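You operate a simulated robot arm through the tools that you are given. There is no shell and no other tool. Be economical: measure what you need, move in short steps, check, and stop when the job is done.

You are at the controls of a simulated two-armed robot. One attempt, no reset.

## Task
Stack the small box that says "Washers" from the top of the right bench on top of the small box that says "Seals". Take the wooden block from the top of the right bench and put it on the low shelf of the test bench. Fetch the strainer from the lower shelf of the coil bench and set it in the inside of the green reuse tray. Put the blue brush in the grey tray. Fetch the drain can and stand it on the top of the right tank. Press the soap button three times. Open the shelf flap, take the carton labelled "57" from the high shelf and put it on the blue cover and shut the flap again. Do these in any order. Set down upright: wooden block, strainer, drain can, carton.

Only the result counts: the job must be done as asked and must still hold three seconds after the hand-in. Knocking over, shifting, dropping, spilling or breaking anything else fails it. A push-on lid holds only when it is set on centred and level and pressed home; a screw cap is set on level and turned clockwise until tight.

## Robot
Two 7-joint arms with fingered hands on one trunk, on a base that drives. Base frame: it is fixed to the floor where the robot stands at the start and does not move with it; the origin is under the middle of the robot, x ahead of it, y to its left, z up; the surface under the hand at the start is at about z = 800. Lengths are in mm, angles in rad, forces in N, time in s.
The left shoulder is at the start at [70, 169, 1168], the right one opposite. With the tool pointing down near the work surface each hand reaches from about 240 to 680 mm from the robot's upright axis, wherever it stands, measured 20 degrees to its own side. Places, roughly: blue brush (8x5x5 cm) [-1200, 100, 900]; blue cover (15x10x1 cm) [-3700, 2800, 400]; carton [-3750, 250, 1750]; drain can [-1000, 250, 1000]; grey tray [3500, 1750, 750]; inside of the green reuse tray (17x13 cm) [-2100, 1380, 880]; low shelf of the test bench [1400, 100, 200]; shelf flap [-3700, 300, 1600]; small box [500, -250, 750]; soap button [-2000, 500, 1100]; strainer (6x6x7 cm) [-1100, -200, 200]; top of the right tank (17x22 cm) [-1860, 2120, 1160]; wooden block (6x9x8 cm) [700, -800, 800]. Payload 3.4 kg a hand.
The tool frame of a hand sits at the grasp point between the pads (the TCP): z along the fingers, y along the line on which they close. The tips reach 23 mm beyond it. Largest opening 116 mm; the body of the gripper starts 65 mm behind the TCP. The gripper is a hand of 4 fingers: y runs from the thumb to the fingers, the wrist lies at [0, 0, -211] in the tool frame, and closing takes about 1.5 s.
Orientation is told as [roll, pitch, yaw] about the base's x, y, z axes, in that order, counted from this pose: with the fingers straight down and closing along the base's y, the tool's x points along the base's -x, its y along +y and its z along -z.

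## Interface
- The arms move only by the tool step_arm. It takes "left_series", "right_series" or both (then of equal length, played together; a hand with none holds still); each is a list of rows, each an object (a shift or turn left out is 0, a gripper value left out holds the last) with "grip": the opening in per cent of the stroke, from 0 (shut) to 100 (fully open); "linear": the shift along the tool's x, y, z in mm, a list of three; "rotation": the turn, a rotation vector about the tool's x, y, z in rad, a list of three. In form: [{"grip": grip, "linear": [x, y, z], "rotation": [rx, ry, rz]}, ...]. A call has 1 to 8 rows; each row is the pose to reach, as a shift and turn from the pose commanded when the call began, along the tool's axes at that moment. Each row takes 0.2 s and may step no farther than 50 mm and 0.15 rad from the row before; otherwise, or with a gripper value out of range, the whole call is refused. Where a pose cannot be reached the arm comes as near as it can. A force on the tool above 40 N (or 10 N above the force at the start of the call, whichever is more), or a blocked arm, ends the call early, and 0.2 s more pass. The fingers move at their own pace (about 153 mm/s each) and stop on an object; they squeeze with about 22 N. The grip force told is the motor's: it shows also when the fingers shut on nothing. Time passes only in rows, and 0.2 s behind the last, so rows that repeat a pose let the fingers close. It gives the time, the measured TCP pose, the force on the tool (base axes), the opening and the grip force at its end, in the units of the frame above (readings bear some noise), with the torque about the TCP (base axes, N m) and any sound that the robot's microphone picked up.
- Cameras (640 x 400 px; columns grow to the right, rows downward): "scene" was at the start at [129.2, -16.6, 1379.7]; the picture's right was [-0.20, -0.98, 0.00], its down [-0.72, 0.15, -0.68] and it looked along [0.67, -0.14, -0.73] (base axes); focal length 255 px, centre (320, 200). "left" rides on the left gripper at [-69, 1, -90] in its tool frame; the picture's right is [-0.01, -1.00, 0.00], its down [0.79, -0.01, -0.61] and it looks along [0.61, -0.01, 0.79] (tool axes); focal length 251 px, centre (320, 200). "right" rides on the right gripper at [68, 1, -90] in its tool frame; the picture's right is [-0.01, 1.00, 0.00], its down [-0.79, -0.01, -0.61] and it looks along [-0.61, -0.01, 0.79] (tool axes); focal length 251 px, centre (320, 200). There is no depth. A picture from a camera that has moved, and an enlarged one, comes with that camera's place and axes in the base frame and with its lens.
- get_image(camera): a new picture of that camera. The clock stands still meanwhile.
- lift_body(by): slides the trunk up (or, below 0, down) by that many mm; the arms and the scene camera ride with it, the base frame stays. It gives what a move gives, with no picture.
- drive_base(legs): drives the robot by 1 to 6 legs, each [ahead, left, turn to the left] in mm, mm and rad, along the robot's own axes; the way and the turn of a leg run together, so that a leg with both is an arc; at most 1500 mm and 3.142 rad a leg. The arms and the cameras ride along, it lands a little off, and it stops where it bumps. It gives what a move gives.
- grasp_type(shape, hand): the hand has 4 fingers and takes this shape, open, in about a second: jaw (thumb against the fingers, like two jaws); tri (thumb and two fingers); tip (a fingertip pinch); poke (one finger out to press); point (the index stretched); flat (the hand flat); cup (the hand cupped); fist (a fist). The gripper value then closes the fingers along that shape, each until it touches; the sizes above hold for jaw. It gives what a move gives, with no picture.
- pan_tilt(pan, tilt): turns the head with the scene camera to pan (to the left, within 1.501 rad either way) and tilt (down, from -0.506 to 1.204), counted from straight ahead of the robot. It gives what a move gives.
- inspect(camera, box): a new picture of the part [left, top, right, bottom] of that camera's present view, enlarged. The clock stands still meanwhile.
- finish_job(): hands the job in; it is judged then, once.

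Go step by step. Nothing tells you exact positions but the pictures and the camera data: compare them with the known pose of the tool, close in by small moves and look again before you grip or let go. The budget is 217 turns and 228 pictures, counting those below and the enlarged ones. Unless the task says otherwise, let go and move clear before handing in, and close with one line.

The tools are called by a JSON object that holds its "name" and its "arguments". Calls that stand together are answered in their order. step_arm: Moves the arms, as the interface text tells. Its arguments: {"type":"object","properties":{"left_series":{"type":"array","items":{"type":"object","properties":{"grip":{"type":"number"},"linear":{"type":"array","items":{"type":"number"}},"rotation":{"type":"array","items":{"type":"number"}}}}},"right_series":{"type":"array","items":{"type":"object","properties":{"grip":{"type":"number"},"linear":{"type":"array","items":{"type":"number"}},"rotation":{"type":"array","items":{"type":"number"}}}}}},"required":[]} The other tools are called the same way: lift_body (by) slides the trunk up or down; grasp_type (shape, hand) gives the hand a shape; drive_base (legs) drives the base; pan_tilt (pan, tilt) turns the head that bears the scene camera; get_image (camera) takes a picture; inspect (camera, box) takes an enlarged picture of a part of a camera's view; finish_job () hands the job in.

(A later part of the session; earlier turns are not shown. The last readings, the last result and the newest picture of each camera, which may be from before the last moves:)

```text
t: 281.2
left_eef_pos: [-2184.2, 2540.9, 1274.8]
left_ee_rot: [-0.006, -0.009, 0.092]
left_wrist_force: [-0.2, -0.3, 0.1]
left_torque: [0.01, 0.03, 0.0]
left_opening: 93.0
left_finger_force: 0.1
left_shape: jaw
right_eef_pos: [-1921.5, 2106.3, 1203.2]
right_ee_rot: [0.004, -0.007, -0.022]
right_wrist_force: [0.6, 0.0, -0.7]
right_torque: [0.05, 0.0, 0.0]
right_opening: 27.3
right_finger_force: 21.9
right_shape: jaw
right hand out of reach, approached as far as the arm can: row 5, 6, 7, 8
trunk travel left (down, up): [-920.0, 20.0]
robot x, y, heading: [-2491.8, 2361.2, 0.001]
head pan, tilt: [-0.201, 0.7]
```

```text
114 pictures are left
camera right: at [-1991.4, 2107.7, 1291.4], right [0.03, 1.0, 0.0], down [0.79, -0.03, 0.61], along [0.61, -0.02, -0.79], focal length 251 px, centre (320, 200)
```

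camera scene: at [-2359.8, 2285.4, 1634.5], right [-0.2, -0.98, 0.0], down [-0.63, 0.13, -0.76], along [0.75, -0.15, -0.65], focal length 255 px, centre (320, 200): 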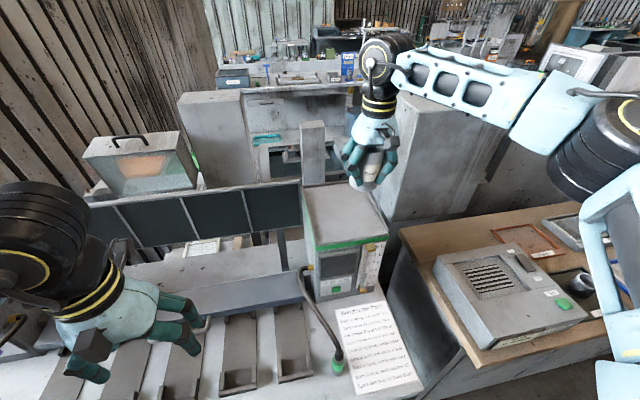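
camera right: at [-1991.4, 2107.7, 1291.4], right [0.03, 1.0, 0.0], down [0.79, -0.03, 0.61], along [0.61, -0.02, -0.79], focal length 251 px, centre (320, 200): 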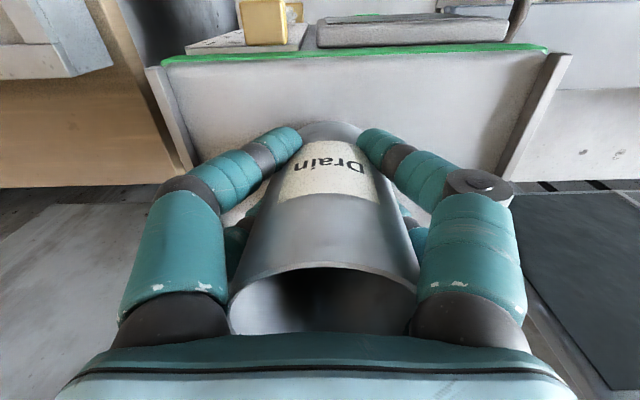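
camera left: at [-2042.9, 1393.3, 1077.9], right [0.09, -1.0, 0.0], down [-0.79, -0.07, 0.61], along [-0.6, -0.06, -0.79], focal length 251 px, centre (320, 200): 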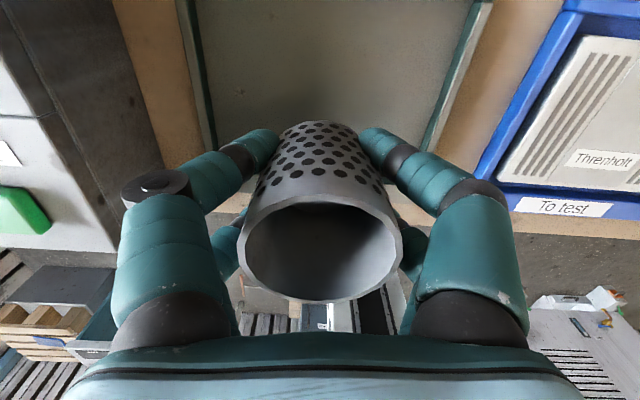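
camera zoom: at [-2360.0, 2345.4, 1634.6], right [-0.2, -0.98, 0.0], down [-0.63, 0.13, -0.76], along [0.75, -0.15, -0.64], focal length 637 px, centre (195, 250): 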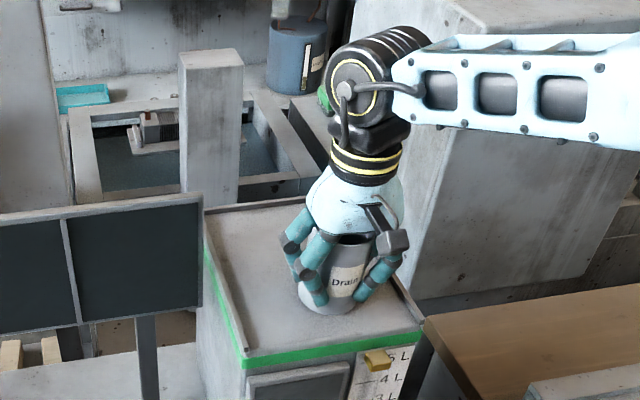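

Nearly at contact (bottom ≈ tank top). I continue down in small steps, easing back slightly to stay within reach.

{"name": "step_arm", "arguments": {"right_series": [{"linear": [6, 0, 3]}, {"linear": [8, 0, 6]}, {"linear": [8, 0, 9]}, {"linear": [8, 0, 12]}, {"linear": [8, 0, 15]}, {"linear": [8, 0, 18]}]}}

{"name": "get_image", "arguments": {"camera": "right"}}

```text
t: 282.0
left_eef_pos: [-2187.5, 2542.0, 1275.8]
left_ee_rot: [-0.008, -0.011, 0.092]
left_wrist_force: [0.7, -0.2, -0.4]
left_torque: [-0.02, -0.02, -0.04]
left_opening: 92.7
left_finger_force: 0.0
left_shape: jaw
right_eef_pos: [-1929.4, 2107.9, 1201.3]
right_ee_rot: [0.005, -0.018, -0.023]
right_wrist_force: [-1.7, 0.6, 19.8]
right_torque: [-0.27, 0.29, -0.04]
right_opening: 27.3
right_finger_force: 22.3
right_shape: jaw
trunk travel left (down, up): [-920.0, 20.0]
robot x, y, heading: [-2493.5, 2362.0, -0.003]
head pan, tilt: [-0.201, 0.7]
stopped in row 3 (right hand): the force on the tool passed its limit at 44 N (the readings are from after the stop); the commanded pose is now the measured one
```

```text
113 pictures are left
camera right: at [-2000.7, 2109.3, 1289.1], right [0.03, 1.0, 0.01], down [0.78, -0.03, 0.62], along [0.62, -0.02, -0.78], focal length 251 px, centre (320, 200)
```

right: 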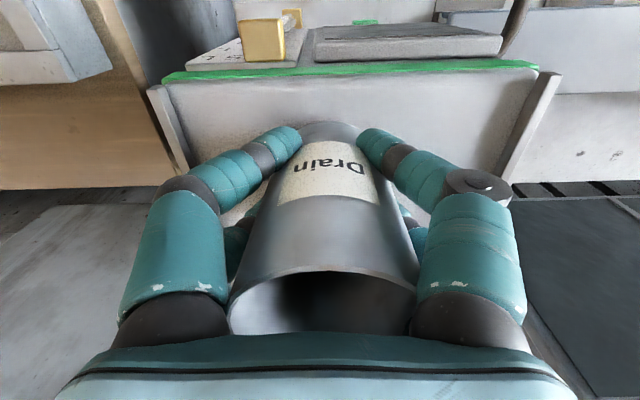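

Contact; the can stands inside the tank-top outline. Relax, release, and raise straight up.

{"name": "step_arm", "arguments": {"right_series": [{"linear": [0, 0, -2], "rotation": [0, 0.012, 0]}, {"linear": [0, 0, -2], "grip": 30}, {"linear": [0, 0, -2], "grip": 70}, {"linear": [0, 0, -2], "grip": 80}, {"linear": [0, 0, -2], "grip": 80}]}}

{"name": "get_image", "arguments": {"camera": "right"}}

```text
t: 283.2
left_eef_pos: [-2184.1, 2541.7, 1274.1]
left_ee_rot: [-0.007, -0.011, 0.094]
left_wrist_force: [-0.7, -0.4, -0.1]
left_torque: [0.02, -0.02, 0.04]
left_opening: 92.7
left_finger_force: 0.0
left_shape: jaw
right_eef_pos: [-1928.0, 2108.3, 1200.5]
right_ee_rot: [0.002, -0.014, -0.023]
right_wrist_force: [0.9, 0.3, -0.5]
right_torque: [0.0, -0.03, 0.0]
right_opening: 92.6
right_finger_force: 0.1
right_shape: jaw
trunk travel left (down, up): [-920.0, 20.0]
robot x, y, heading: [-2494.2, 2362.3, -0.0]
head pan, tilt: [-0.201, 0.7]
```

```text
112 pictures are left
camera right: at [-1999.0, 2108.5, 1287.9], right [0.03, 1.0, 0.0], down [0.79, -0.03, 0.62], along [0.62, -0.02, -0.79], focal length 251 px, centre (320, 200)
```

right: 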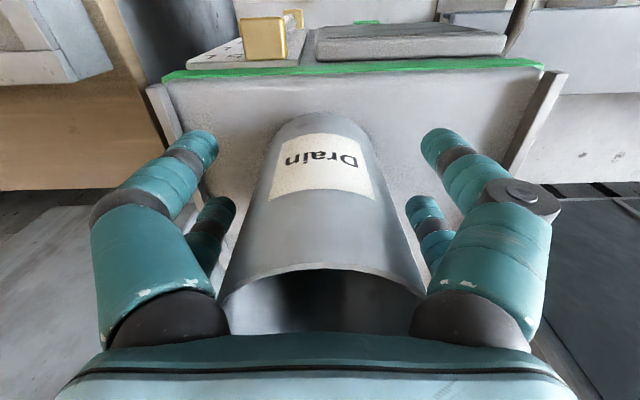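

{"name": "step_arm", "arguments": {"right_series": [{"linear": [0, 0, -30]}, {"linear": [0, 0, -65]}, {"linear": [0, 0, -100]}, {"linear": [0, 0, -135]}, {"linear": [40, 0, -140]}, {"linear": [85, 0, -140]}, {"linear": [130, 0, -140]}, {"linear": [175, 0, -140]}]}}

{"name": "get_image", "arguments": {"camera": "scene"}}

```text
t: 285.0
left_eef_pos: [-2187.4, 2540.3, 1273.5]
left_ee_rot: [-0.005, -0.01, 0.092]
left_wrist_force: [0.3, -0.2, -0.8]
left_torque: [-0.02, -0.05, -0.03]
left_opening: 92.7
left_finger_force: 0.1
left_shape: jaw
right_eef_pos: [-2109.1, 2112.3, 1336.1]
right_ee_rot: [0.005, -0.016, -0.021]
right_wrist_force: [0.0, 0.2, -0.5]
right_torque: [-0.02, -0.01, 0.02]
right_opening: 92.7
right_finger_force: 0.2
right_shape: jaw
trunk travel left (down, up): [-920.0, 20.0]
robot x, y, heading: [-2492.4, 2362.4, -0.001]
head pan, tilt: [-0.201, 0.7]
```

```text
111 pictures are left
camera scene: at [-2363.5, 2345.7, 1634.9], right [-0.2, -0.98, 0.0], down [-0.63, 0.13, -0.77], along [0.75, -0.15, -0.64], focal length 255 px, centre (320, 200)
```

scene: 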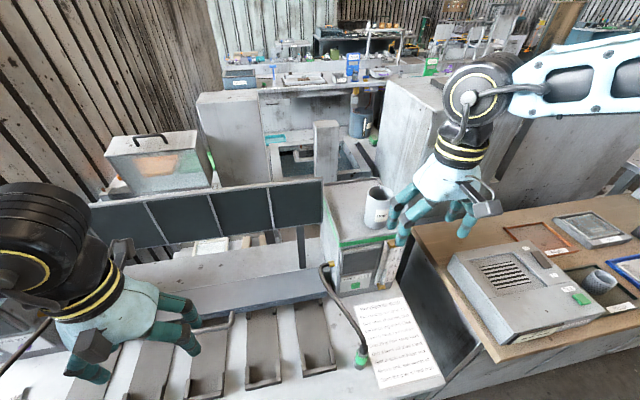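

The can stands on the tank. Next the soap button: I back off, drive to the washer, and shape the right hand to poke.

{"name": "drive_base", "arguments": {"legs": [[-100, 0, 0], [0, -1500, 0], [0, -165, 0]]}}

{"name": "grasp_type", "arguments": {"hand": "right", "shape": "poke"}}

{"name": "pan_tilt", "arguments": {"pan": -0.2, "tilt": 0.7}}

{"name": "get_image", "arguments": {"camera": "scene"}}

{"name": "get_image", "arguments": {"camera": "right"}}

```text
t: 294.3
left_eef_pos: [-2314.4, 847.8, 1273.6]
left_ee_rot: [-0.009, -0.009, 0.052]
left_wrist_force: [0.3, 0.0, -0.4]
left_torque: [-0.02, 0.03, -0.04]
left_opening: 92.8
left_finger_force: 0.1
left_shape: jaw
right_eef_pos: [-2253.3, 414.8, 1337.6]
right_ee_rot: [0.002, -0.013, -0.062]
right_wrist_force: [-0.1, 0.7, -0.1]
right_torque: [0.01, 0.02, -0.01]
right_opening: 92.4
right_finger_force: 0.1
right_shape: jaw
trunk travel left (down, up): [-920.0, 20.0]
robot x, y, heading: [-2630.7, 675.7, -0.043]
head pan, tilt: [-0.201, 0.7]
```

```text
t: 295.2
left_eef_pos: [-2314.3, 843.6, 1274.0]
left_ee_rot: [-0.006, -0.01, 0.052]
left_wrist_force: [-0.2, -0.5, 0.5]
left_torque: [0.05, 0.0, -0.03]
left_opening: 92.7
left_finger_force: 0.1
left_shape: jaw
right_eef_pos: [-2253.5, 411.0, 1336.2]
right_ee_rot: [0.006, -0.016, -0.061]
right_wrist_force: [-0.2, 0.0, 0.5]
right_torque: [-0.01, 0.0, 0.01]
right_opening: 0.0
right_finger_force: 0.0
right_shape: poke
trunk travel left (down, up): [-920.0, 20.0]
robot x, y, heading: [-2631.0, 676.7, -0.038]
head pan, tilt: [-0.201, 0.7]
```

```text
t: 295.8
left_eef_pos: [-2314.7, 843.3, 1274.3]
left_ee_rot: [-0.007, -0.01, 0.053]
left_wrist_force: [-0.3, 0.6, -0.1]
left_torque: [0.01, 0.02, 0.01]
left_opening: 92.9
left_finger_force: 0.1
left_shape: jaw
right_eef_pos: [-2252.3, 411.7, 1335.9]
right_ee_rot: [0.005, -0.014, -0.063]
right_wrist_force: [-0.5, -0.9, 1.0]
right_torque: [-0.02, 0.02, 0.01]
right_opening: 0.0
right_finger_force: 0.0
right_shape: poke
trunk travel left (down, up): [-920.0, 20.0]
robot x, y, heading: [-2629.6, 678.4, -0.042]
head pan, tilt: [-0.201, 0.7]
```

```text
110 pictures are left
camera scene: at [-2497.6, 655.2, 1634.6], right [-0.24, -0.97, 0.0], down [-0.63, 0.15, -0.76], along [0.74, -0.18, -0.64], focal length 255 px, centre (320, 200)
```

scene: 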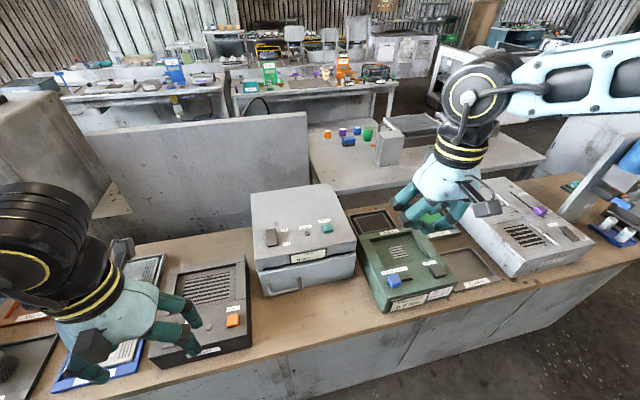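

```text
109 pictures are left
camera right: at [-2323.5, 415.5, 1424.2], right [0.07, 1.0, 0.0], down [0.78, -0.06, 0.62], along [0.62, -0.04, -0.79], focal length 251 px, centre (320, 200)
```

right: 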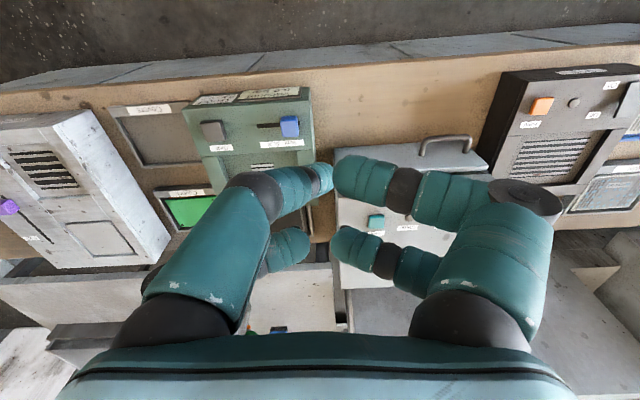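

{"name": "step_arm", "arguments": {"right_series": [{"linear": [0, 0, 0]}, {"linear": [0, 0, 0]}]}}

{"name": "get_image", "arguments": {"camera": "right"}}

{"name": "inspect", "arguments": {"camera": "scene", "box": [360, 60, 540, 260]}}

```text
t: 296.4
left_eef_pos: [-2314.5, 844.5, 1273.4]
left_ee_rot: [-0.007, -0.008, 0.052]
left_wrist_force: [-0.7, -0.5, 0.1]
left_torque: [-0.03, 0.03, 0.04]
left_opening: 92.7
left_finger_force: 0.1
left_shape: jaw
right_eef_pos: [-2253.2, 412.3, 1336.2]
right_ee_rot: [0.004, -0.014, -0.061]
right_wrist_force: [-0.7, 0.1, 0.5]
right_torque: [0.01, 0.0, -0.01]
right_opening: 0.1
right_finger_force: 0.1
right_shape: poke
trunk travel left (down, up): [-920.0, 20.0]
robot x, y, heading: [-2636.0, 673.7, -0.038]
head pan, tilt: [-0.201, 0.7]
```

```text
108 pictures are left
camera right: at [-2323.4, 415.8, 1424.3], right [0.07, 1.0, 0.0], down [0.78, -0.06, 0.62], along [0.62, -0.04, -0.79], focal length 251 px, centre (320, 200)
```

right: 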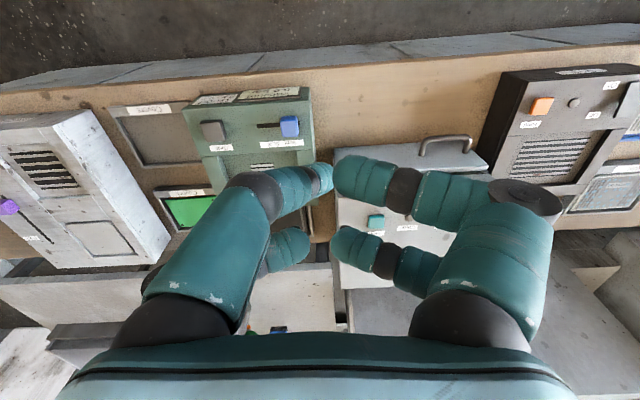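

```text
2.00 times, centred on (450, 160) of scene
camera zoom: at [-2497.6, 655.6, 1634.6], right [-0.24, -0.97, 0.0], down [-0.63, 0.15, -0.76], along [0.74, -0.18, -0.64], focal length 510 px, centre (60, 280)
```

zoom: 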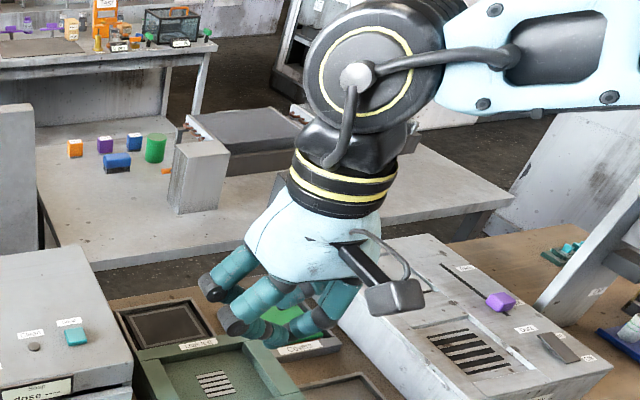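

The poking finger tip appears to lie at the tool-tip point. I adjust the base and lower the trunk so the finger can come down on the button.

{"name": "drive_base", "arguments": {"legs": [[90, 50, 0.04]]}}

{"name": "lift_body", "arguments": {"by": -110}}

{"name": "get_image", "arguments": {"camera": "right"}}

{"name": "get_image", "arguments": {"camera": "scene"}}

```text
t: 297.6
left_eef_pos: [-2234.0, 902.7, 1276.0]
left_ee_rot: [-0.004, -0.015, 0.092]
left_wrist_force: [0.8, -0.4, -0.6]
left_torque: [0.02, -0.03, 0.0]
left_opening: 92.7
left_finger_force: 0.1
left_shape: jaw
right_eef_pos: [-2156.5, 473.1, 1337.4]
right_ee_rot: [0.009, -0.02, -0.023]
right_wrist_force: [-0.5, 0.1, 1.2]
right_torque: [0.04, -0.03, -0.04]
right_opening: 0.1
right_finger_force: 0.0
right_shape: poke
trunk travel left (down, up): [-920.0, 20.0]
robot x, y, heading: [-2539.7, 726.1, 0.001]
head pan, tilt: [-0.201, 0.7]
```

```text
t: 299.0
left_eef_pos: [-2227.5, 906.1, 1163.6]
left_ee_rot: [-0.006, -0.009, 0.091]
left_wrist_force: [0.0, -0.5, -0.3]
left_torque: [0.04, -0.01, 0.0]
left_opening: 92.6
left_finger_force: 0.1
left_shape: jaw
right_eef_pos: [-2150.1, 477.0, 1226.8]
right_ee_rot: [0.004, -0.013, -0.02]
right_wrist_force: [-0.2, -0.2, 0.1]
right_torque: [-0.01, -0.01, 0.01]
right_opening: 0.0
right_finger_force: 0.1
right_shape: poke
trunk travel left (down, up): [-810.0, 130.0]
robot x, y, heading: [-2539.1, 726.5, 0.001]
head pan, tilt: [-0.201, 0.7]
```

```text
106 pictures are left
camera right: at [-2220.7, 477.7, 1314.3], right [0.03, 1.0, 0.0], down [0.79, -0.03, 0.62], along [0.62, -0.02, -0.79], focal length 251 px, centre (320, 200)
```

right: 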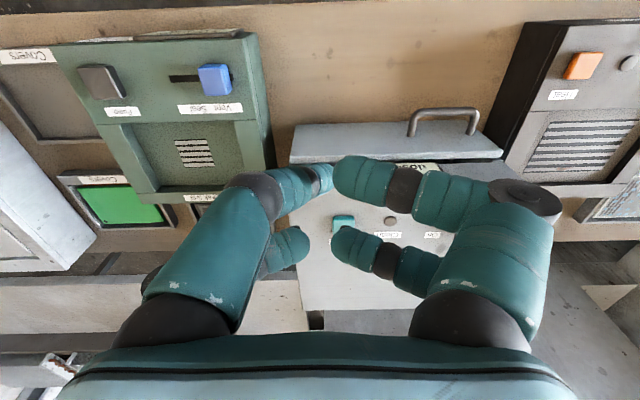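

```text
105 pictures are left
camera scene: at [-2404.3, 710.3, 1524.6], right [-0.2, -0.98, 0.0], down [-0.63, 0.13, -0.76], along [0.75, -0.15, -0.64], focal length 255 px, centre (320, 200)
```

scene: 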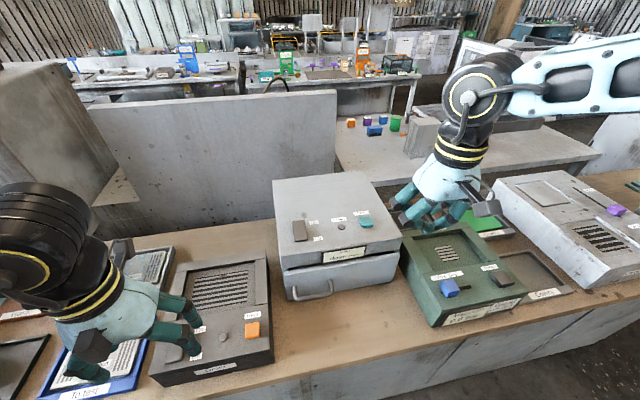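

{"name": "lift_body", "arguments": {"by": -40}}

{"name": "step_arm", "arguments": {"right_series": [{"linear": [-45, 6, 0]}, {"linear": [-90, 12, 0]}, {"linear": [-135, 20, 10]}, {"linear": [-175, 23, 30]}, {"linear": [-175, 23, 60]}]}}

{"name": "get_image", "arguments": {"camera": "right"}}

{"name": "inspect", "arguments": {"camera": "scene", "box": [270, 90, 450, 270]}}

```text
t: 299.8
left_eef_pos: [-2229.0, 905.4, 1124.9]
left_ee_rot: [-0.009, -0.009, 0.091]
left_wrist_force: [-1.0, -0.4, -0.9]
left_torque: [-0.01, -0.01, -0.04]
left_opening: 92.9
left_finger_force: 0.1
left_shape: jaw
right_eef_pos: [-2151.1, 477.0, 1187.2]
right_ee_rot: [0.004, -0.014, -0.021]
right_wrist_force: [0.2, 0.0, 0.3]
right_torque: [0.02, 0.02, -0.03]
right_opening: 0.0
right_finger_force: 0.1
right_shape: poke
trunk travel left (down, up): [-770.0, 170.0]
robot x, y, heading: [-2537.7, 727.7, -0.002]
head pan, tilt: [-0.201, 0.7]
```

```text
t: 301.0
left_eef_pos: [-2229.1, 904.5, 1125.1]
left_ee_rot: [-0.008, -0.008, 0.092]
left_wrist_force: [0.3, 0.3, 0.5]
left_torque: [0.04, -0.01, 0.03]
left_opening: 92.7
left_finger_force: 0.0
left_shape: jaw
right_eef_pos: [-1974.0, 496.2, 1129.0]
right_ee_rot: [0.004, -0.014, -0.024]
right_wrist_force: [0.8, 0.5, 0.7]
right_torque: [0.01, 0.01, 0.01]
right_opening: 0.1
right_finger_force: 0.1
right_shape: poke
trunk travel left (down, up): [-770.0, 170.0]
robot x, y, heading: [-2536.2, 724.0, 0.003]
head pan, tilt: [-0.201, 0.7]
```

```text
104 pictures are left
camera right: at [-2043.8, 498.1, 1216.8], right [0.03, 1.0, 0.0], down [0.79, -0.03, 0.62], along [0.62, -0.02, -0.79], focal length 251 px, centre (320, 200)
```

right: 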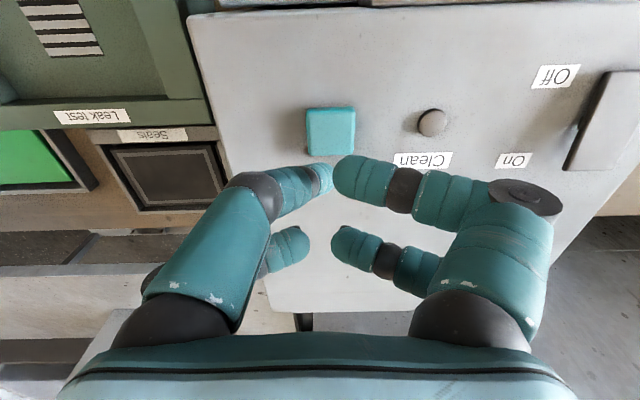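

```text
2.22 times, centred on (360, 180) of scene
camera zoom: at [-2405.4, 709.4, 1484.7], right [-0.2, -0.98, 0.0], down [-0.63, 0.13, -0.77], along [0.75, -0.15, -0.64], focal length 566 px, centre (231, 244)
```

zoom: 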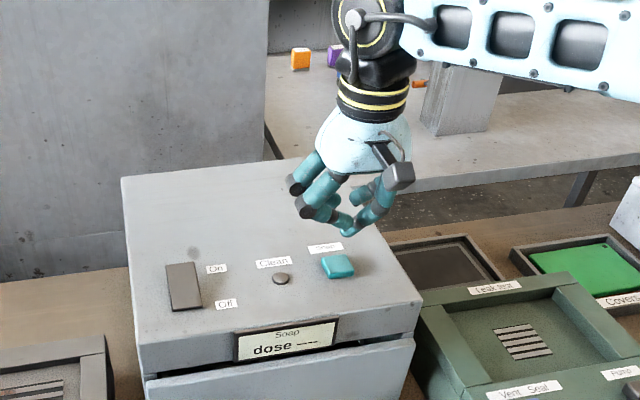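

Button top is at about (-1978, 503, 1065), finger tip about 40 mm above. I align and press slowly.

{"name": "step_arm", "arguments": {"right_series": [{"linear": [8, 3, 10]}, {"linear": [8, 3, 25]}, {"linear": [8, 3, 33]}, {"linear": [8, 3, 37]}, {"linear": [8, 3, 41]}, {"linear": [8, 3, 44]}, {"linear": [8, 3, 47]}, {"linear": [8, 3, 50]}]}}

{"name": "get_image", "arguments": {"camera": "right"}}

{"name": "inspect", "arguments": {"camera": "scene", "box": [270, 90, 450, 270]}}

```text
t: 302.7
left_eef_pos: [-2234.3, 906.2, 1126.8]
left_ee_rot: [-0.008, -0.014, 0.091]
left_wrist_force: [-0.1, -0.6, 0.3]
left_torque: [0.03, -0.02, 0.01]
left_opening: 92.8
left_finger_force: 0.1
left_shape: jaw
right_eef_pos: [-1984.6, 499.1, 1088.6]
right_ee_rot: [0.007, -0.031, -0.023]
right_wrist_force: [2.9, 0.4, 19.5]
right_torque: [-0.04, -0.05, 0.0]
right_opening: 0.2
right_finger_force: 0.1
right_shape: poke
trunk travel left (down, up): [-770.0, 170.0]
robot x, y, heading: [-2541.5, 727.6, 0.004]
head pan, tilt: [-0.201, 0.7]
heard: click
stopped in row 8 (right hand): the force on the tool passed its limit at 42 N (the readings are from after the stop); the commanded pose is now the measured one
```

```text
102 pictures are left
camera right: at [-2056.2, 500.6, 1174.7], right [0.03, 1.0, 0.01], down [0.77, -0.03, 0.63], along [0.63, -0.01, -0.78], focal length 251 px, centre (320, 200)
```

right: 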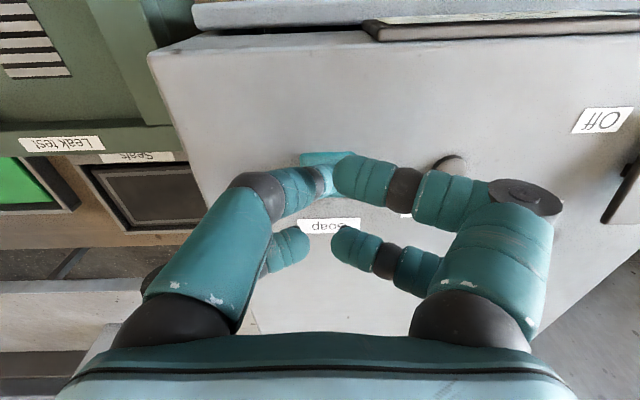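

```text
2.22 times, centred on (360, 180) of scene
camera zoom: at [-2412.6, 710.4, 1485.4], right [-0.2, -0.98, 0.0], down [-0.63, 0.13, -0.77], along [0.75, -0.15, -0.64], focal length 566 px, centre (231, 244)
```

zoom: 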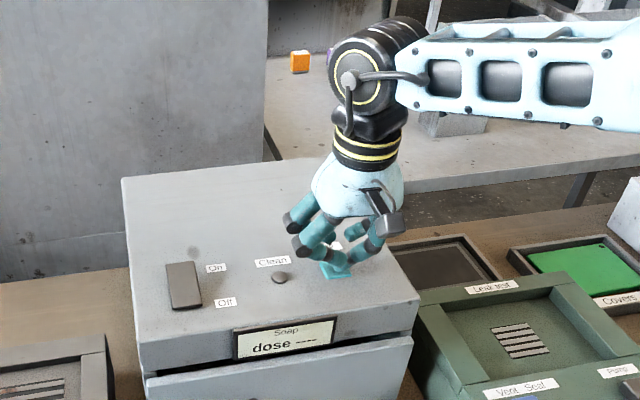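

A click was heard: press one. I release and press again.

{"name": "step_arm", "arguments": {"right_series": [{"linear": [0, 0, -10], "rotation": [0, 0.015, 0]}, {"linear": [0, 0, -20], "rotation": [0, 0.015, 0]}, {"linear": [0, 0, -20], "rotation": [0, 0.015, 0]}]}}

{"name": "step_arm", "arguments": {"right_series": [{"linear": [0, 0, 10]}, {"linear": [0, 0, 15]}, {"linear": [0, 0, 19]}, {"linear": [0, 0, 22]}, {"linear": [0, 0, 25]}, {"linear": [0, 0, 28]}, {"linear": [0, 0, 31]}]}}

{"name": "inspect", "arguments": {"camera": "scene", "box": [270, 180, 450, 270]}}

```text
t: 303.5
left_eef_pos: [-2227.9, 906.1, 1124.2]
left_ee_rot: [-0.007, -0.01, 0.094]
left_wrist_force: [0.6, 0.2, 0.1]
left_torque: [0.01, 0.01, -0.01]
left_opening: 92.8
left_finger_force: 0.1
left_shape: jaw
right_eef_pos: [-1981.9, 497.6, 1105.2]
right_ee_rot: [0.006, -0.005, -0.023]
right_wrist_force: [-0.3, 0.0, 0.2]
right_torque: [-0.03, 0.01, 0.02]
right_opening: 0.0
right_finger_force: 0.0
right_shape: poke
trunk travel left (down, up): [-770.0, 170.0]
robot x, y, heading: [-2541.9, 725.2, -0.002]
head pan, tilt: [-0.201, 0.7]
```

```text
t: 304.6
left_eef_pos: [-2235.0, 906.7, 1126.8]
left_ee_rot: [-0.007, -0.014, 0.091]
left_wrist_force: [-0.5, 0.7, -0.2]
left_torque: [0.0, -0.01, 0.0]
left_opening: 92.5
left_finger_force: 0.0
left_shape: jaw
right_eef_pos: [-1982.4, 498.6, 1088.1]
right_ee_rot: [0.007, -0.025, -0.023]
right_wrist_force: [1.9, -1.9, 18.9]
right_torque: [0.21, 0.01, 0.0]
right_opening: 0.0
right_finger_force: 0.0
right_shape: poke
trunk travel left (down, up): [-770.0, 170.0]
robot x, y, heading: [-2539.9, 727.6, -0.004]
head pan, tilt: [-0.201, 0.7]
heard: click
stopped in row 5 (right hand): the force on the tool passed its limit at 43 N (the readings are from after the stop); the commanded pose is now the measured one
```

```text
3.56 times, centred on (360, 225) of scene
camera zoom: at [-2412.5, 710.2, 1485.5], right [-0.2, -0.98, 0.0], down [-0.63, 0.13, -0.77], along [0.75, -0.15, -0.64], focal length 906 px, centre (178, 111)
```

zoom: 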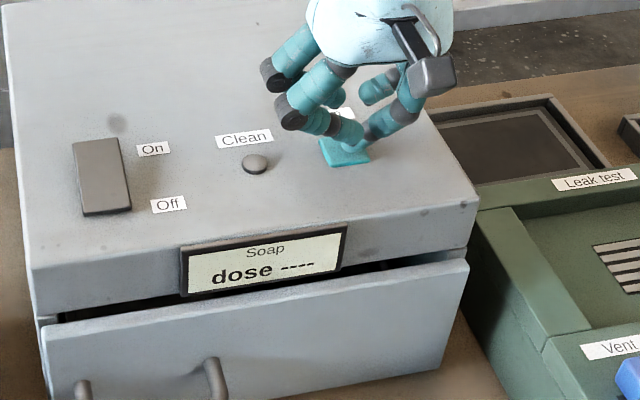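

Second click heard. Third press.

{"name": "step_arm", "arguments": {"right_series": [{"linear": [0, 0, -10], "rotation": [0, 0.015, 0]}, {"linear": [0, 0, -20], "rotation": [0, 0.015, 0]}, {"linear": [0, 0, -20], "rotation": [0, 0.015, 0]}]}}

{"name": "step_arm", "arguments": {"right_series": [{"linear": [0, 0, 10]}, {"linear": [0, 0, 15]}, {"linear": [0, 0, 19]}, {"linear": [0, 0, 22]}, {"linear": [0, 0, 25]}, {"linear": [0, 0, 28]}, {"linear": [0, 0, 31]}]}}

{"name": "step_arm", "arguments": {"right_series": [{"linear": [0, 0, -20], "rotation": [0, 0.015, 0]}, {"linear": [0, 0, -60], "rotation": [0, 0.015, 0]}, {"linear": [0, 0, -100], "rotation": [0, 0.015, 0]}, {"linear": [40, 0, -110]}, {"linear": [85, 0, -110]}, {"linear": [130, 0, -110]}, {"linear": [175, 0, -110]}]}}

{"name": "inspect", "arguments": {"camera": "scene", "box": [270, 180, 450, 270]}}

```text
t: 305.4
left_eef_pos: [-2229.7, 905.1, 1124.1]
left_ee_rot: [-0.006, -0.01, 0.091]
left_wrist_force: [-0.6, -0.4, 0.3]
left_torque: [-0.01, 0.02, 0.01]
left_opening: 92.4
left_finger_force: 0.0
left_shape: jaw
right_eef_pos: [-1979.7, 499.1, 1102.7]
right_ee_rot: [0.005, 0.002, -0.025]
right_wrist_force: [0.3, 0.4, 1.0]
right_torque: [-0.01, -0.02, 0.0]
right_opening: 0.0
right_finger_force: 0.0
right_shape: poke
trunk travel left (down, up): [-770.0, 170.0]
robot x, y, heading: [-2534.0, 728.0, -0.002]
head pan, tilt: [-0.201, 0.7]
```

```text
t: 306.5
left_eef_pos: [-2235.3, 905.2, 1126.5]
left_ee_rot: [-0.006, -0.015, 0.09]
left_wrist_force: [-0.8, 0.5, 0.8]
left_torque: [0.01, -0.04, -0.03]
left_opening: 92.6
left_finger_force: 0.0
left_shape: jaw
right_eef_pos: [-1981.6, 498.2, 1088.7]
right_ee_rot: [0.008, -0.017, -0.027]
right_wrist_force: [3.9, 0.1, 18.7]
right_torque: [0.04, -0.08, 0.01]
right_opening: 0.0
right_finger_force: 0.0
right_shape: poke
trunk travel left (down, up): [-770.0, 170.0]
robot x, y, heading: [-2537.7, 725.6, -0.002]
head pan, tilt: [-0.201, 0.7]
heard: click
stopped in row 5 (right hand): the force on the tool passed its limit at 44 N (the readings are from after the stop); the commanded pose is now the measured one
```

```text
t: 308.1
left_eef_pos: [-2230.2, 904.9, 1123.1]
left_ee_rot: [-0.007, -0.012, 0.09]
left_wrist_force: [-0.5, 0.6, -0.4]
left_torque: [0.02, -0.05, -0.01]
left_opening: 92.8
left_finger_force: 0.0
left_shape: jaw
right_eef_pos: [-2154.7, 501.3, 1193.2]
right_ee_rot: [0.006, -0.01, -0.027]
right_wrist_force: [-0.3, 0.2, -1.5]
right_torque: [0.0, 0.0, 0.02]
right_opening: 0.0
right_finger_force: 0.1
right_shape: poke
trunk travel left (down, up): [-770.0, 170.0]
robot x, y, heading: [-2537.4, 728.1, -0.006]
head pan, tilt: [-0.201, 0.7]
```

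```text
3.56 times, centred on (360, 225) of scene
camera zoom: at [-2407.7, 709.5, 1484.9], right [-0.2, -0.98, 0.0], down [-0.63, 0.13, -0.77], along [0.75, -0.15, -0.64], focal length 906 px, centre (178, 111)
```

zoom: 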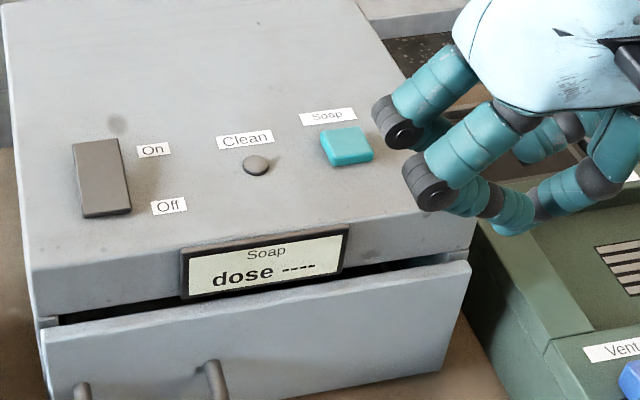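

Three presses done. Next I turn to the west wall to look at the shelf with the flap and carton "57".

{"name": "drive_base", "arguments": {"legs": [[-200, 0, 0], [0, 0, 3.14]]}}

{"name": "lift_body", "arguments": {"by": 165}}

{"name": "pan_tilt", "arguments": {"pan": 0.3, "tilt": 0.1}}

{"name": "get_image", "arguments": {"camera": "scene"}}

{"name": "pan_tilt", "arguments": {"pan": -0.8, "tilt": 0.4}}

{"name": "get_image", "arguments": {"camera": "scene"}}

```text
t: 317.1
left_eef_pos: [-3049.5, 548.5, 1124.6]
left_ee_rot: [-0.007, -0.008, -3.051]
left_wrist_force: [1.1, -0.4, -0.1]
left_torque: [0.04, 0.02, 0.0]
left_opening: 92.4
left_finger_force: 0.1
left_shape: jaw
right_eef_pos: [-3128.0, 951.2, 1193.2]
right_ee_rot: [0.007, -0.006, 3.114]
right_wrist_force: [-0.7, -0.6, -0.2]
right_torque: [0.0, -0.02, 0.04]
right_opening: 0.1
right_finger_force: 0.1
right_shape: poke
trunk travel left (down, up): [-770.0, 170.0]
robot x, y, heading: [-2738.1, 726.6, 3.144]
head pan, tilt: [-0.201, 0.7]
```

```text
t: 318.9
left_eef_pos: [-3050.1, 548.7, 1289.5]
left_ee_rot: [-0.007, -0.009, -3.05]
left_wrist_force: [-0.2, -0.5, 0.5]
left_torque: [-0.01, -0.03, -0.02]
left_opening: 92.8
left_finger_force: 0.1
left_shape: jaw
right_eef_pos: [-3126.3, 953.1, 1358.4]
right_ee_rot: [0.007, -0.007, 3.114]
right_wrist_force: [-0.3, -1.2, 0.2]
right_torque: [0.02, 0.02, -0.02]
right_opening: 0.0
right_finger_force: 0.1
right_shape: poke
trunk travel left (down, up): [-935.0, 5.0]
robot x, y, heading: [-2739.9, 727.4, 3.139]
head pan, tilt: [-0.201, 0.7]
```

```text
t: 319.9
left_eef_pos: [-3049.9, 548.4, 1288.4]
left_ee_rot: [-0.007, -0.009, -3.051]
left_wrist_force: [-0.4, -0.3, 0.4]
left_torque: [-0.01, -0.02, 0.0]
left_opening: 92.6
left_finger_force: 0.1
left_shape: jaw
right_eef_pos: [-3126.4, 950.5, 1358.4]
right_ee_rot: [0.007, -0.007, 3.115]
right_wrist_force: [0.3, -0.3, -0.7]
right_torque: [0.02, -0.02, -0.01]
right_opening: 0.1
right_finger_force: 0.0
right_shape: poke
trunk travel left (down, up): [-935.0, 5.0]
robot x, y, heading: [-2739.0, 726.9, 3.143]
head pan, tilt: [0.3, 0.099]
```

```text
98 pictures are left
camera scene: at [-2876.8, 699.0, 1704.3], right [-0.29, 0.96, 0.0], down [0.1, 0.03, -0.99], along [-0.95, -0.29, -0.1], focal length 255 px, centre (320, 200)
```

scene: 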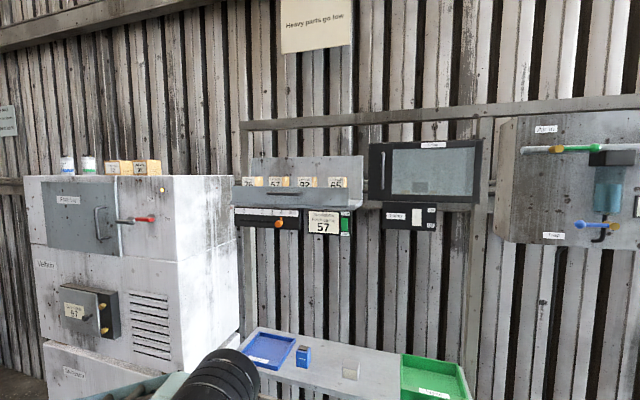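

```text
t: 321.3
left_eef_pos: [-3049.9, 548.1, 1289.6]
left_ee_rot: [-0.008, -0.009, -3.052]
left_wrist_force: [-1.0, -0.1, -0.2]
left_torque: [0.02, -0.01, 0.03]
left_opening: 92.5
left_finger_force: 0.2
left_shape: jaw
right_eef_pos: [-3128.1, 951.9, 1358.8]
right_ee_rot: [0.007, -0.007, 3.113]
right_wrist_force: [-0.2, 0.1, 0.1]
right_torque: [0.0, -0.01, -0.02]
right_opening: 0.2
right_finger_force: 0.1
right_shape: poke
trunk travel left (down, up): [-935.0, 5.0]
robot x, y, heading: [-2739.4, 724.6, 3.143]
head pan, tilt: [-0.799, 0.4]
```

```text
97 pictures are left
camera scene: at [-2853.5, 792.4, 1676.5], right [0.72, 0.7, 0.0], down [0.27, -0.28, -0.92], along [-0.64, 0.66, -0.39], focal length 255 px, centre (320, 200)
```

scene: 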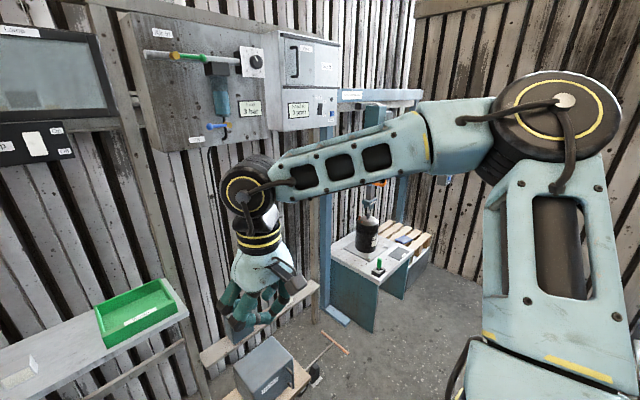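

{"name": "inspect", "arguments": {"camera": "scene", "box": [320, 190, 460, 340]}}

{"name": "pan_tilt", "arguments": {"pan": 0.45, "tilt": 0.1}}

{"name": "inspect", "arguments": {"camera": "scene", "box": [270, 130, 430, 250]}}

```text
2.67 times, centred on (390, 265) of scene
camera zoom: at [-2853.5, 792.4, 1676.5], right [0.72, 0.7, 0.0], down [0.27, -0.28, -0.92], along [-0.64, 0.66, -0.39], focal length 680 px, centre (133, 27)
```

zoom: 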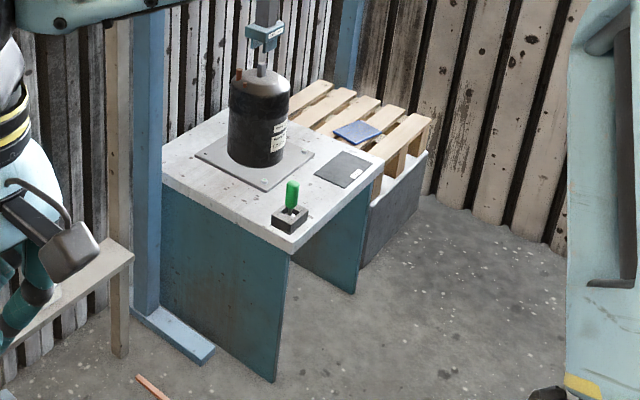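

```text
t: 322.7
left_eef_pos: [-3050.8, 548.7, 1288.9]
left_ee_rot: [-0.006, -0.008, -3.05]
left_wrist_force: [-0.2, -1.4, 0.0]
left_torque: [0.02, 0.02, 0.0]
left_opening: 92.9
left_finger_force: 0.1
left_shape: jaw
right_eef_pos: [-3126.2, 951.8, 1358.5]
right_ee_rot: [0.007, -0.007, 3.114]
right_wrist_force: [-0.5, 0.2, 0.3]
right_torque: [0.04, -0.04, 0.0]
right_opening: 0.0
right_finger_force: 0.0
right_shape: poke
trunk travel left (down, up): [-935.0, 5.0]
robot x, y, heading: [-2740.6, 725.1, 3.14]
head pan, tilt: [0.45, 0.099]
```

```text
3.33 times, centred on (350, 190) of scene
camera zoom: at [-2871.9, 686.1, 1704.4], right [-0.43, 0.9, 0.0], down [0.09, 0.04, -0.99], along [-0.9, -0.43, -0.1], focal length 850 px, centre (220, 233)
```

zoom: 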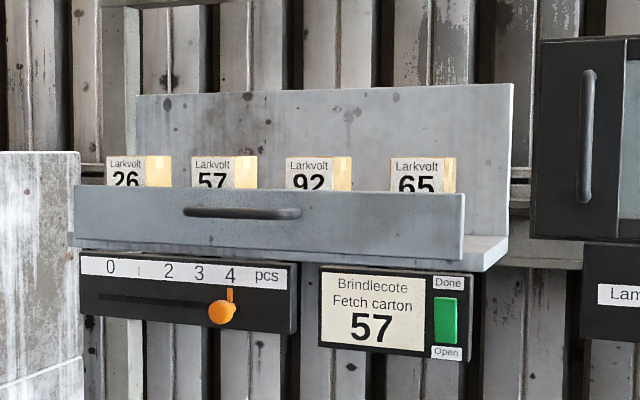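

The shelf flap is a low front panel with a bar handle; "57" is the second carton, and the blue cover lies on the pallet in the north-west corner. I set the right hand to jaw and turn both hands to point forward.

{"name": "grasp_type", "arguments": {"hand": "right", "shape": "jaw"}}

{"name": "step_arm", "arguments": {"left_series": [{"linear": [-25, 0, -20], "rotation": [0, -0.14, 0]}, {"linear": [-50, 0, -40], "rotation": [0, -0.28, 0]}, {"linear": [-75, 0, -60], "rotation": [0, -0.42, 0]}, {"linear": [-100, 0, -80], "rotation": [0, -0.56, 0]}, {"linear": [-125, 0, -100], "rotation": [0, -0.7, 0]}, {"linear": [-150, 0, -120], "rotation": [0, -0.84, 0]}], "right_series": [{"linear": [-20, 0, -15], "rotation": [0, -0.14, 0]}, {"linear": [-40, 0, -30], "rotation": [0, -0.28, 0]}, {"linear": [-60, 0, -45], "rotation": [0, -0.42, 0]}, {"linear": [-80, 0, -60], "rotation": [0, -0.56, 0]}, {"linear": [-100, 0, -75], "rotation": [0, -0.7, 0]}, {"linear": [-120, 0, -90], "rotation": [0, -0.84, 0]}]}}

```text
t: 323.6
left_eef_pos: [-3050.4, 549.3, 1288.1]
left_ee_rot: [-0.007, -0.009, -3.051]
left_wrist_force: [0.4, 0.1, 0.0]
left_torque: [0.02, 0.02, 0.0]
left_opening: 92.7
left_finger_force: 0.1
left_shape: jaw
right_eef_pos: [-3126.9, 950.5, 1357.6]
right_ee_rot: [0.007, -0.005, 3.112]
right_wrist_force: [-0.5, 0.6, 0.1]
right_torque: [-0.01, 0.0, -0.01]
right_opening: 116.1
right_finger_force: 0.1
right_shape: jaw
trunk travel left (down, up): [-935.0, 5.0]
robot x, y, heading: [-2736.3, 727.1, 3.141]
head pan, tilt: [0.45, 0.099]
```

```text
t: 325.0
left_eef_pos: [-3198.4, 533.9, 1410.9]
left_ee_rot: [-0.01, -0.849, -3.043]
left_wrist_force: [0.1, 0.2, 0.0]
left_torque: [0.0, 0.01, 0.01]
left_opening: 92.6
left_finger_force: 0.0
left_shape: jaw
right_eef_pos: [-3245.8, 954.7, 1450.7]
right_ee_rot: [0.012, -0.848, 3.106]
right_wrist_force: [0.7, 0.1, 0.5]
right_torque: [-0.04, -0.01, 0.02]
right_opening: 115.9
right_finger_force: 0.0
right_shape: jaw
trunk travel left (down, up): [-935.0, 5.0]
robot x, y, heading: [-2741.0, 725.1, 3.145]
head pan, tilt: [0.45, 0.099]
```

{"name": "step_arm", "arguments": {"left_series": [{"linear": [-22, 0, 7], "rotation": [0, -0.145, 0]}, {"linear": [-44, 0, 14], "rotation": [0, -0.29, 0]}, {"linear": [-66, 0, 21], "rotation": [0, -0.435, 0]}, {"linear": [-88, 0, 28], "rotation": [0, -0.58, 0]}, {"linear": [-111, 0, 35], "rotation": [0, -0.722, 0]}], "right_series": [{"linear": [-14, 0, 4], "rotation": [0, -0.145, 0]}, {"linear": [-28, 0, 8], "rotation": [0, -0.29, 0]}, {"linear": [-42, 0, 12], "rotation": [0, -0.435, 0]}, {"linear": [-56, 0, 16], "rotation": [0, -0.58, 0]}, {"linear": [-70, 0, 19], "rotation": [0, -0.722, 0]}]}}

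{"name": "get_image", "arguments": {"camera": "left"}}

```text
t: 326.2
left_eef_pos: [-3289.5, 552.1, 1464.1]
left_ee_rot: [-0.266, -1.52, -2.829]
left_wrist_force: [-0.5, -0.5, -0.1]
left_torque: [-0.01, 0.0, 0.02]
left_opening: 92.9
left_finger_force: 0.0
left_shape: jaw
left hand out of reach, approached as far as the arm can: row 5
right_eef_pos: [-3300.2, 982.7, 1503.9]
right_ee_rot: [0.196, -1.562, 2.921]
right_wrist_force: [0.4, 0.9, -0.9]
right_torque: [0.0, 0.02, 0.05]
right_opening: 116.0
right_finger_force: 0.0
right_shape: jaw
right hand out of reach, approached as far as the arm can: row 5
trunk travel left (down, up): [-935.0, 5.0]
robot x, y, heading: [-2739.1, 726.8, 3.142]
head pan, tilt: [0.45, 0.099]
```

```text
94 pictures are left
camera left: at [-3203.2, 553.8, 1536.5], right [-0.05, 1.0, 0.02], down [0.64, 0.05, -0.76], along [-0.76, -0.02, -0.64], focal length 251 px, centre (320, 200)
```

left: 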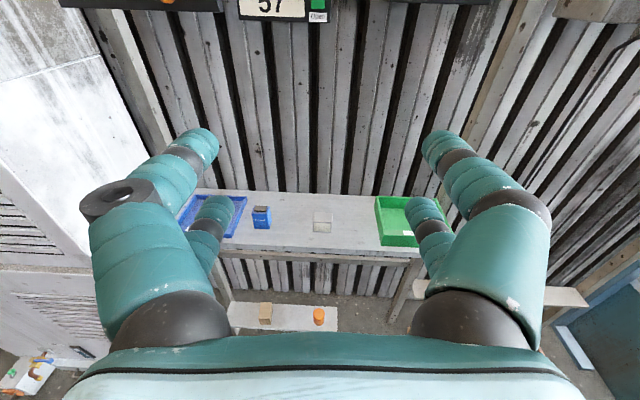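

{"name": "step_arm", "arguments": {"right_series": [{"linear": [-15, 0, -30], "rotation": [0, 0, 0.14]}, {"linear": [-30, 0, -60], "rotation": [0, 0, 0.28]}, {"linear": [-45, 0, -70], "rotation": [0, 0, 0.42]}, {"linear": [-60, 0, -70], "rotation": [0, 0, 0.56]}, {"linear": [-75, 0, -70], "rotation": [0, 0, 0.7]}, {"linear": [-90, 0, -70], "rotation": [0, 0, 0.84]}, {"linear": [-105, 0, -70], "rotation": [0, 0, 0.98]}, {"linear": [-120, 0, -70], "rotation": [0, 0, 1.12]}]}}

{"name": "step_arm", "arguments": {"left_series": [{"linear": [-45, 0, -20]}, {"linear": [-90, 0, -40]}, {"linear": [-135, 0, -50]}, {"linear": [-175, 0, -50]}]}}

```text
t: 328.0
left_eef_pos: [-3288.2, 547.7, 1463.4]
left_ee_rot: [-0.255, -1.522, -2.839]
left_wrist_force: [-0.2, -0.5, -0.5]
left_torque: [0.0, 0.0, 0.03]
left_opening: 92.8
left_finger_force: 0.0
left_shape: jaw
right_eef_pos: [-3245.3, 1157.4, 1679.1]
right_ee_rot: [1.545, -0.495, 1.625]
right_wrist_force: [1.0, -0.3, 0.4]
right_torque: [0.02, -0.03, 0.01]
right_opening: 116.0
right_finger_force: 0.0
right_shape: jaw
right hand out of reach, approached as far as the arm can: row 1, 2, 3, 4, 5, 6, 7, 8
trunk travel left (down, up): [-935.0, 5.0]
robot x, y, heading: [-2739.0, 725.9, 3.14]
head pan, tilt: [0.45, 0.099]
```

```text
t: 329.0
left_eef_pos: [-3249.6, 528.8, 1646.5]
left_ee_rot: [-1.303, -1.566, -1.747]
left_wrist_force: [0.0, -0.3, -0.4]
left_torque: [-0.04, 0.03, 0.0]
left_opening: 92.7
left_finger_force: 0.0
left_shape: jaw
right_eef_pos: [-3246.0, 1159.0, 1677.7]
right_ee_rot: [1.543, -0.498, 1.627]
right_wrist_force: [0.0, 0.0, 0.2]
right_torque: [-0.02, -0.06, -0.02]
right_opening: 115.9
right_finger_force: 0.2
right_shape: jaw
trunk travel left (down, up): [-935.0, 5.0]
robot x, y, heading: [-2740.9, 728.3, 3.146]
head pan, tilt: [0.45, 0.099]
```

The left hand is fine at this height; the right hand struggles with this roll direction. I roll the right hand back and try the other way.

{"name": "step_arm", "arguments": {"right_series": [{"rotation": [0, 0, -0.14]}, {"rotation": [0, 0, -0.28]}, {"rotation": [0, 0, -0.42]}, {"rotation": [0, 0, -0.56]}, {"rotation": [0, 0, -0.7]}, {"rotation": [0, 0, -0.84]}, {"rotation": [0, 0, -0.98]}, {"rotation": [0, 0, -1.12]}]}}

{"name": "step_arm", "arguments": {"right_series": [{"rotation": [0, 0, -0.14]}, {"rotation": [0, 0, -0.28]}, {"rotation": [0, 0, -0.42]}, {"rotation": [0, 0, -0.56]}, {"rotation": [0, 0, -0.7]}, {"rotation": [0, 0, -0.84]}, {"rotation": [0, 0, -0.98]}, {"rotation": [0, 0, -1.12]}]}}

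```text
t: 330.8
left_eef_pos: [-3248.6, 527.0, 1645.7]
left_ee_rot: [-1.542, -1.564, -1.51]
left_wrist_force: [-0.4, 0.1, -0.4]
left_torque: [-0.03, 0.04, -0.02]
left_opening: 92.6
left_finger_force: 0.0
left_shape: jaw
right_eef_pos: [-3243.5, 1157.4, 1674.7]
right_ee_rot: [-1.121, -1.515, -1.98]
right_wrist_force: [0.1, 0.1, 0.0]
right_torque: [0.03, 0.01, 0.02]
right_opening: 116.0
right_finger_force: 0.1
right_shape: jaw
trunk travel left (down, up): [-935.0, 5.0]
robot x, y, heading: [-2740.5, 724.4, 3.143]
head pan, tilt: [0.45, 0.099]
```

```text
t: 332.6
left_eef_pos: [-3247.4, 528.1, 1646.4]
left_ee_rot: [-1.536, -1.564, -1.514]
left_wrist_force: [0.1, 0.1, -0.6]
left_torque: [-0.01, 0.04, 0.04]
left_opening: 92.5
left_finger_force: 0.1
left_shape: jaw
right_eef_pos: [-3244.1, 1156.9, 1675.9]
right_ee_rot: [-1.544, -0.402, -1.539]
right_wrist_force: [-0.2, 0.2, 0.9]
right_torque: [0.02, -0.02, -0.02]
right_opening: 115.9
right_finger_force: 0.1
right_shape: jaw
trunk travel left (down, up): [-935.0, 5.0]
robot x, y, heading: [-2740.2, 724.6, 3.14]
head pan, tilt: [0.45, 0.099]
```

Both rolls are feasible here. I finish the roll (fingers closing vertically) and bring the right hand inward.

{"name": "step_arm", "arguments": {"right_series": [{"linear": [-34, 21, 0], "rotation": [0, 0, -0.1]}, {"linear": [-68, 42, 0], "rotation": [0, 0, -0.2]}, {"linear": [-102, 63, 0], "rotation": [0, 0, -0.3]}, {"linear": [-136, 84, 0], "rotation": [0, 0, -0.4]}, {"linear": [-172, 105, 0], "rotation": [0, 0, -0.4]}]}}

{"name": "get_image", "arguments": {"camera": "right"}}

{"name": "get_image", "arguments": {"camera": "left"}}

```text
t: 333.8
left_eef_pos: [-3248.0, 524.4, 1645.8]
left_ee_rot: [-1.494, -1.562, -1.557]
left_wrist_force: [-0.4, -0.5, 0.1]
left_torque: [0.01, 0.02, 0.01]
left_opening: 92.7
left_finger_force: 0.0
left_shape: jaw
right_eef_pos: [-3233.6, 954.7, 1647.1]
right_ee_rot: [-1.546, -0.002, -1.529]
right_wrist_force: [-0.4, -0.4, -0.2]
right_torque: [0.01, -0.03, -0.02]
right_opening: 116.0
right_finger_force: 0.1
right_shape: jaw
trunk travel left (down, up): [-935.0, 5.0]
robot x, y, heading: [-2740.6, 725.3, 3.141]
head pan, tilt: [0.45, 0.099]
```

```text
93 pictures are left
camera right: at [-3147.7, 1026.4, 1648.1], right [0.02, -0.01, -1.0], down [0.64, -0.77, 0.02], along [-0.77, -0.64, -0.01], focal length 251 px, centre (320, 200)
```

right: 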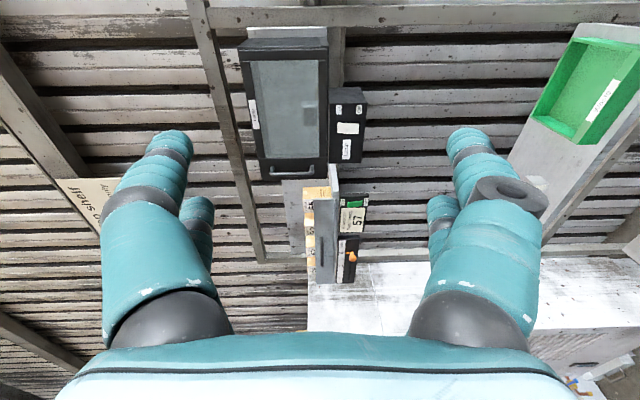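

```text
92 pictures are left
camera left: at [-3159.1, 530.9, 1714.7], right [-0.09, 1.0, 0.02], down [0.6, 0.07, -0.79], along [-0.79, -0.06, -0.61], focal length 251 px, centre (320, 200)
```

left: 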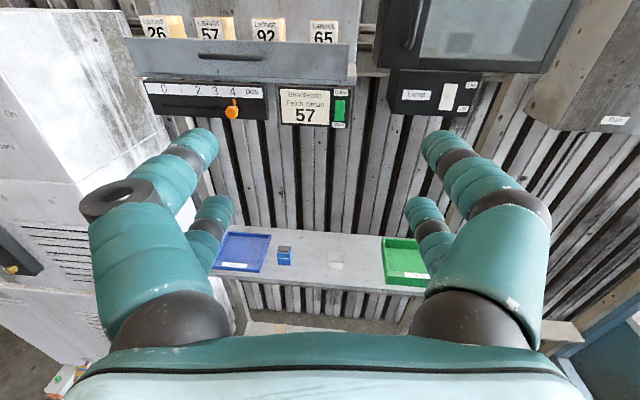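

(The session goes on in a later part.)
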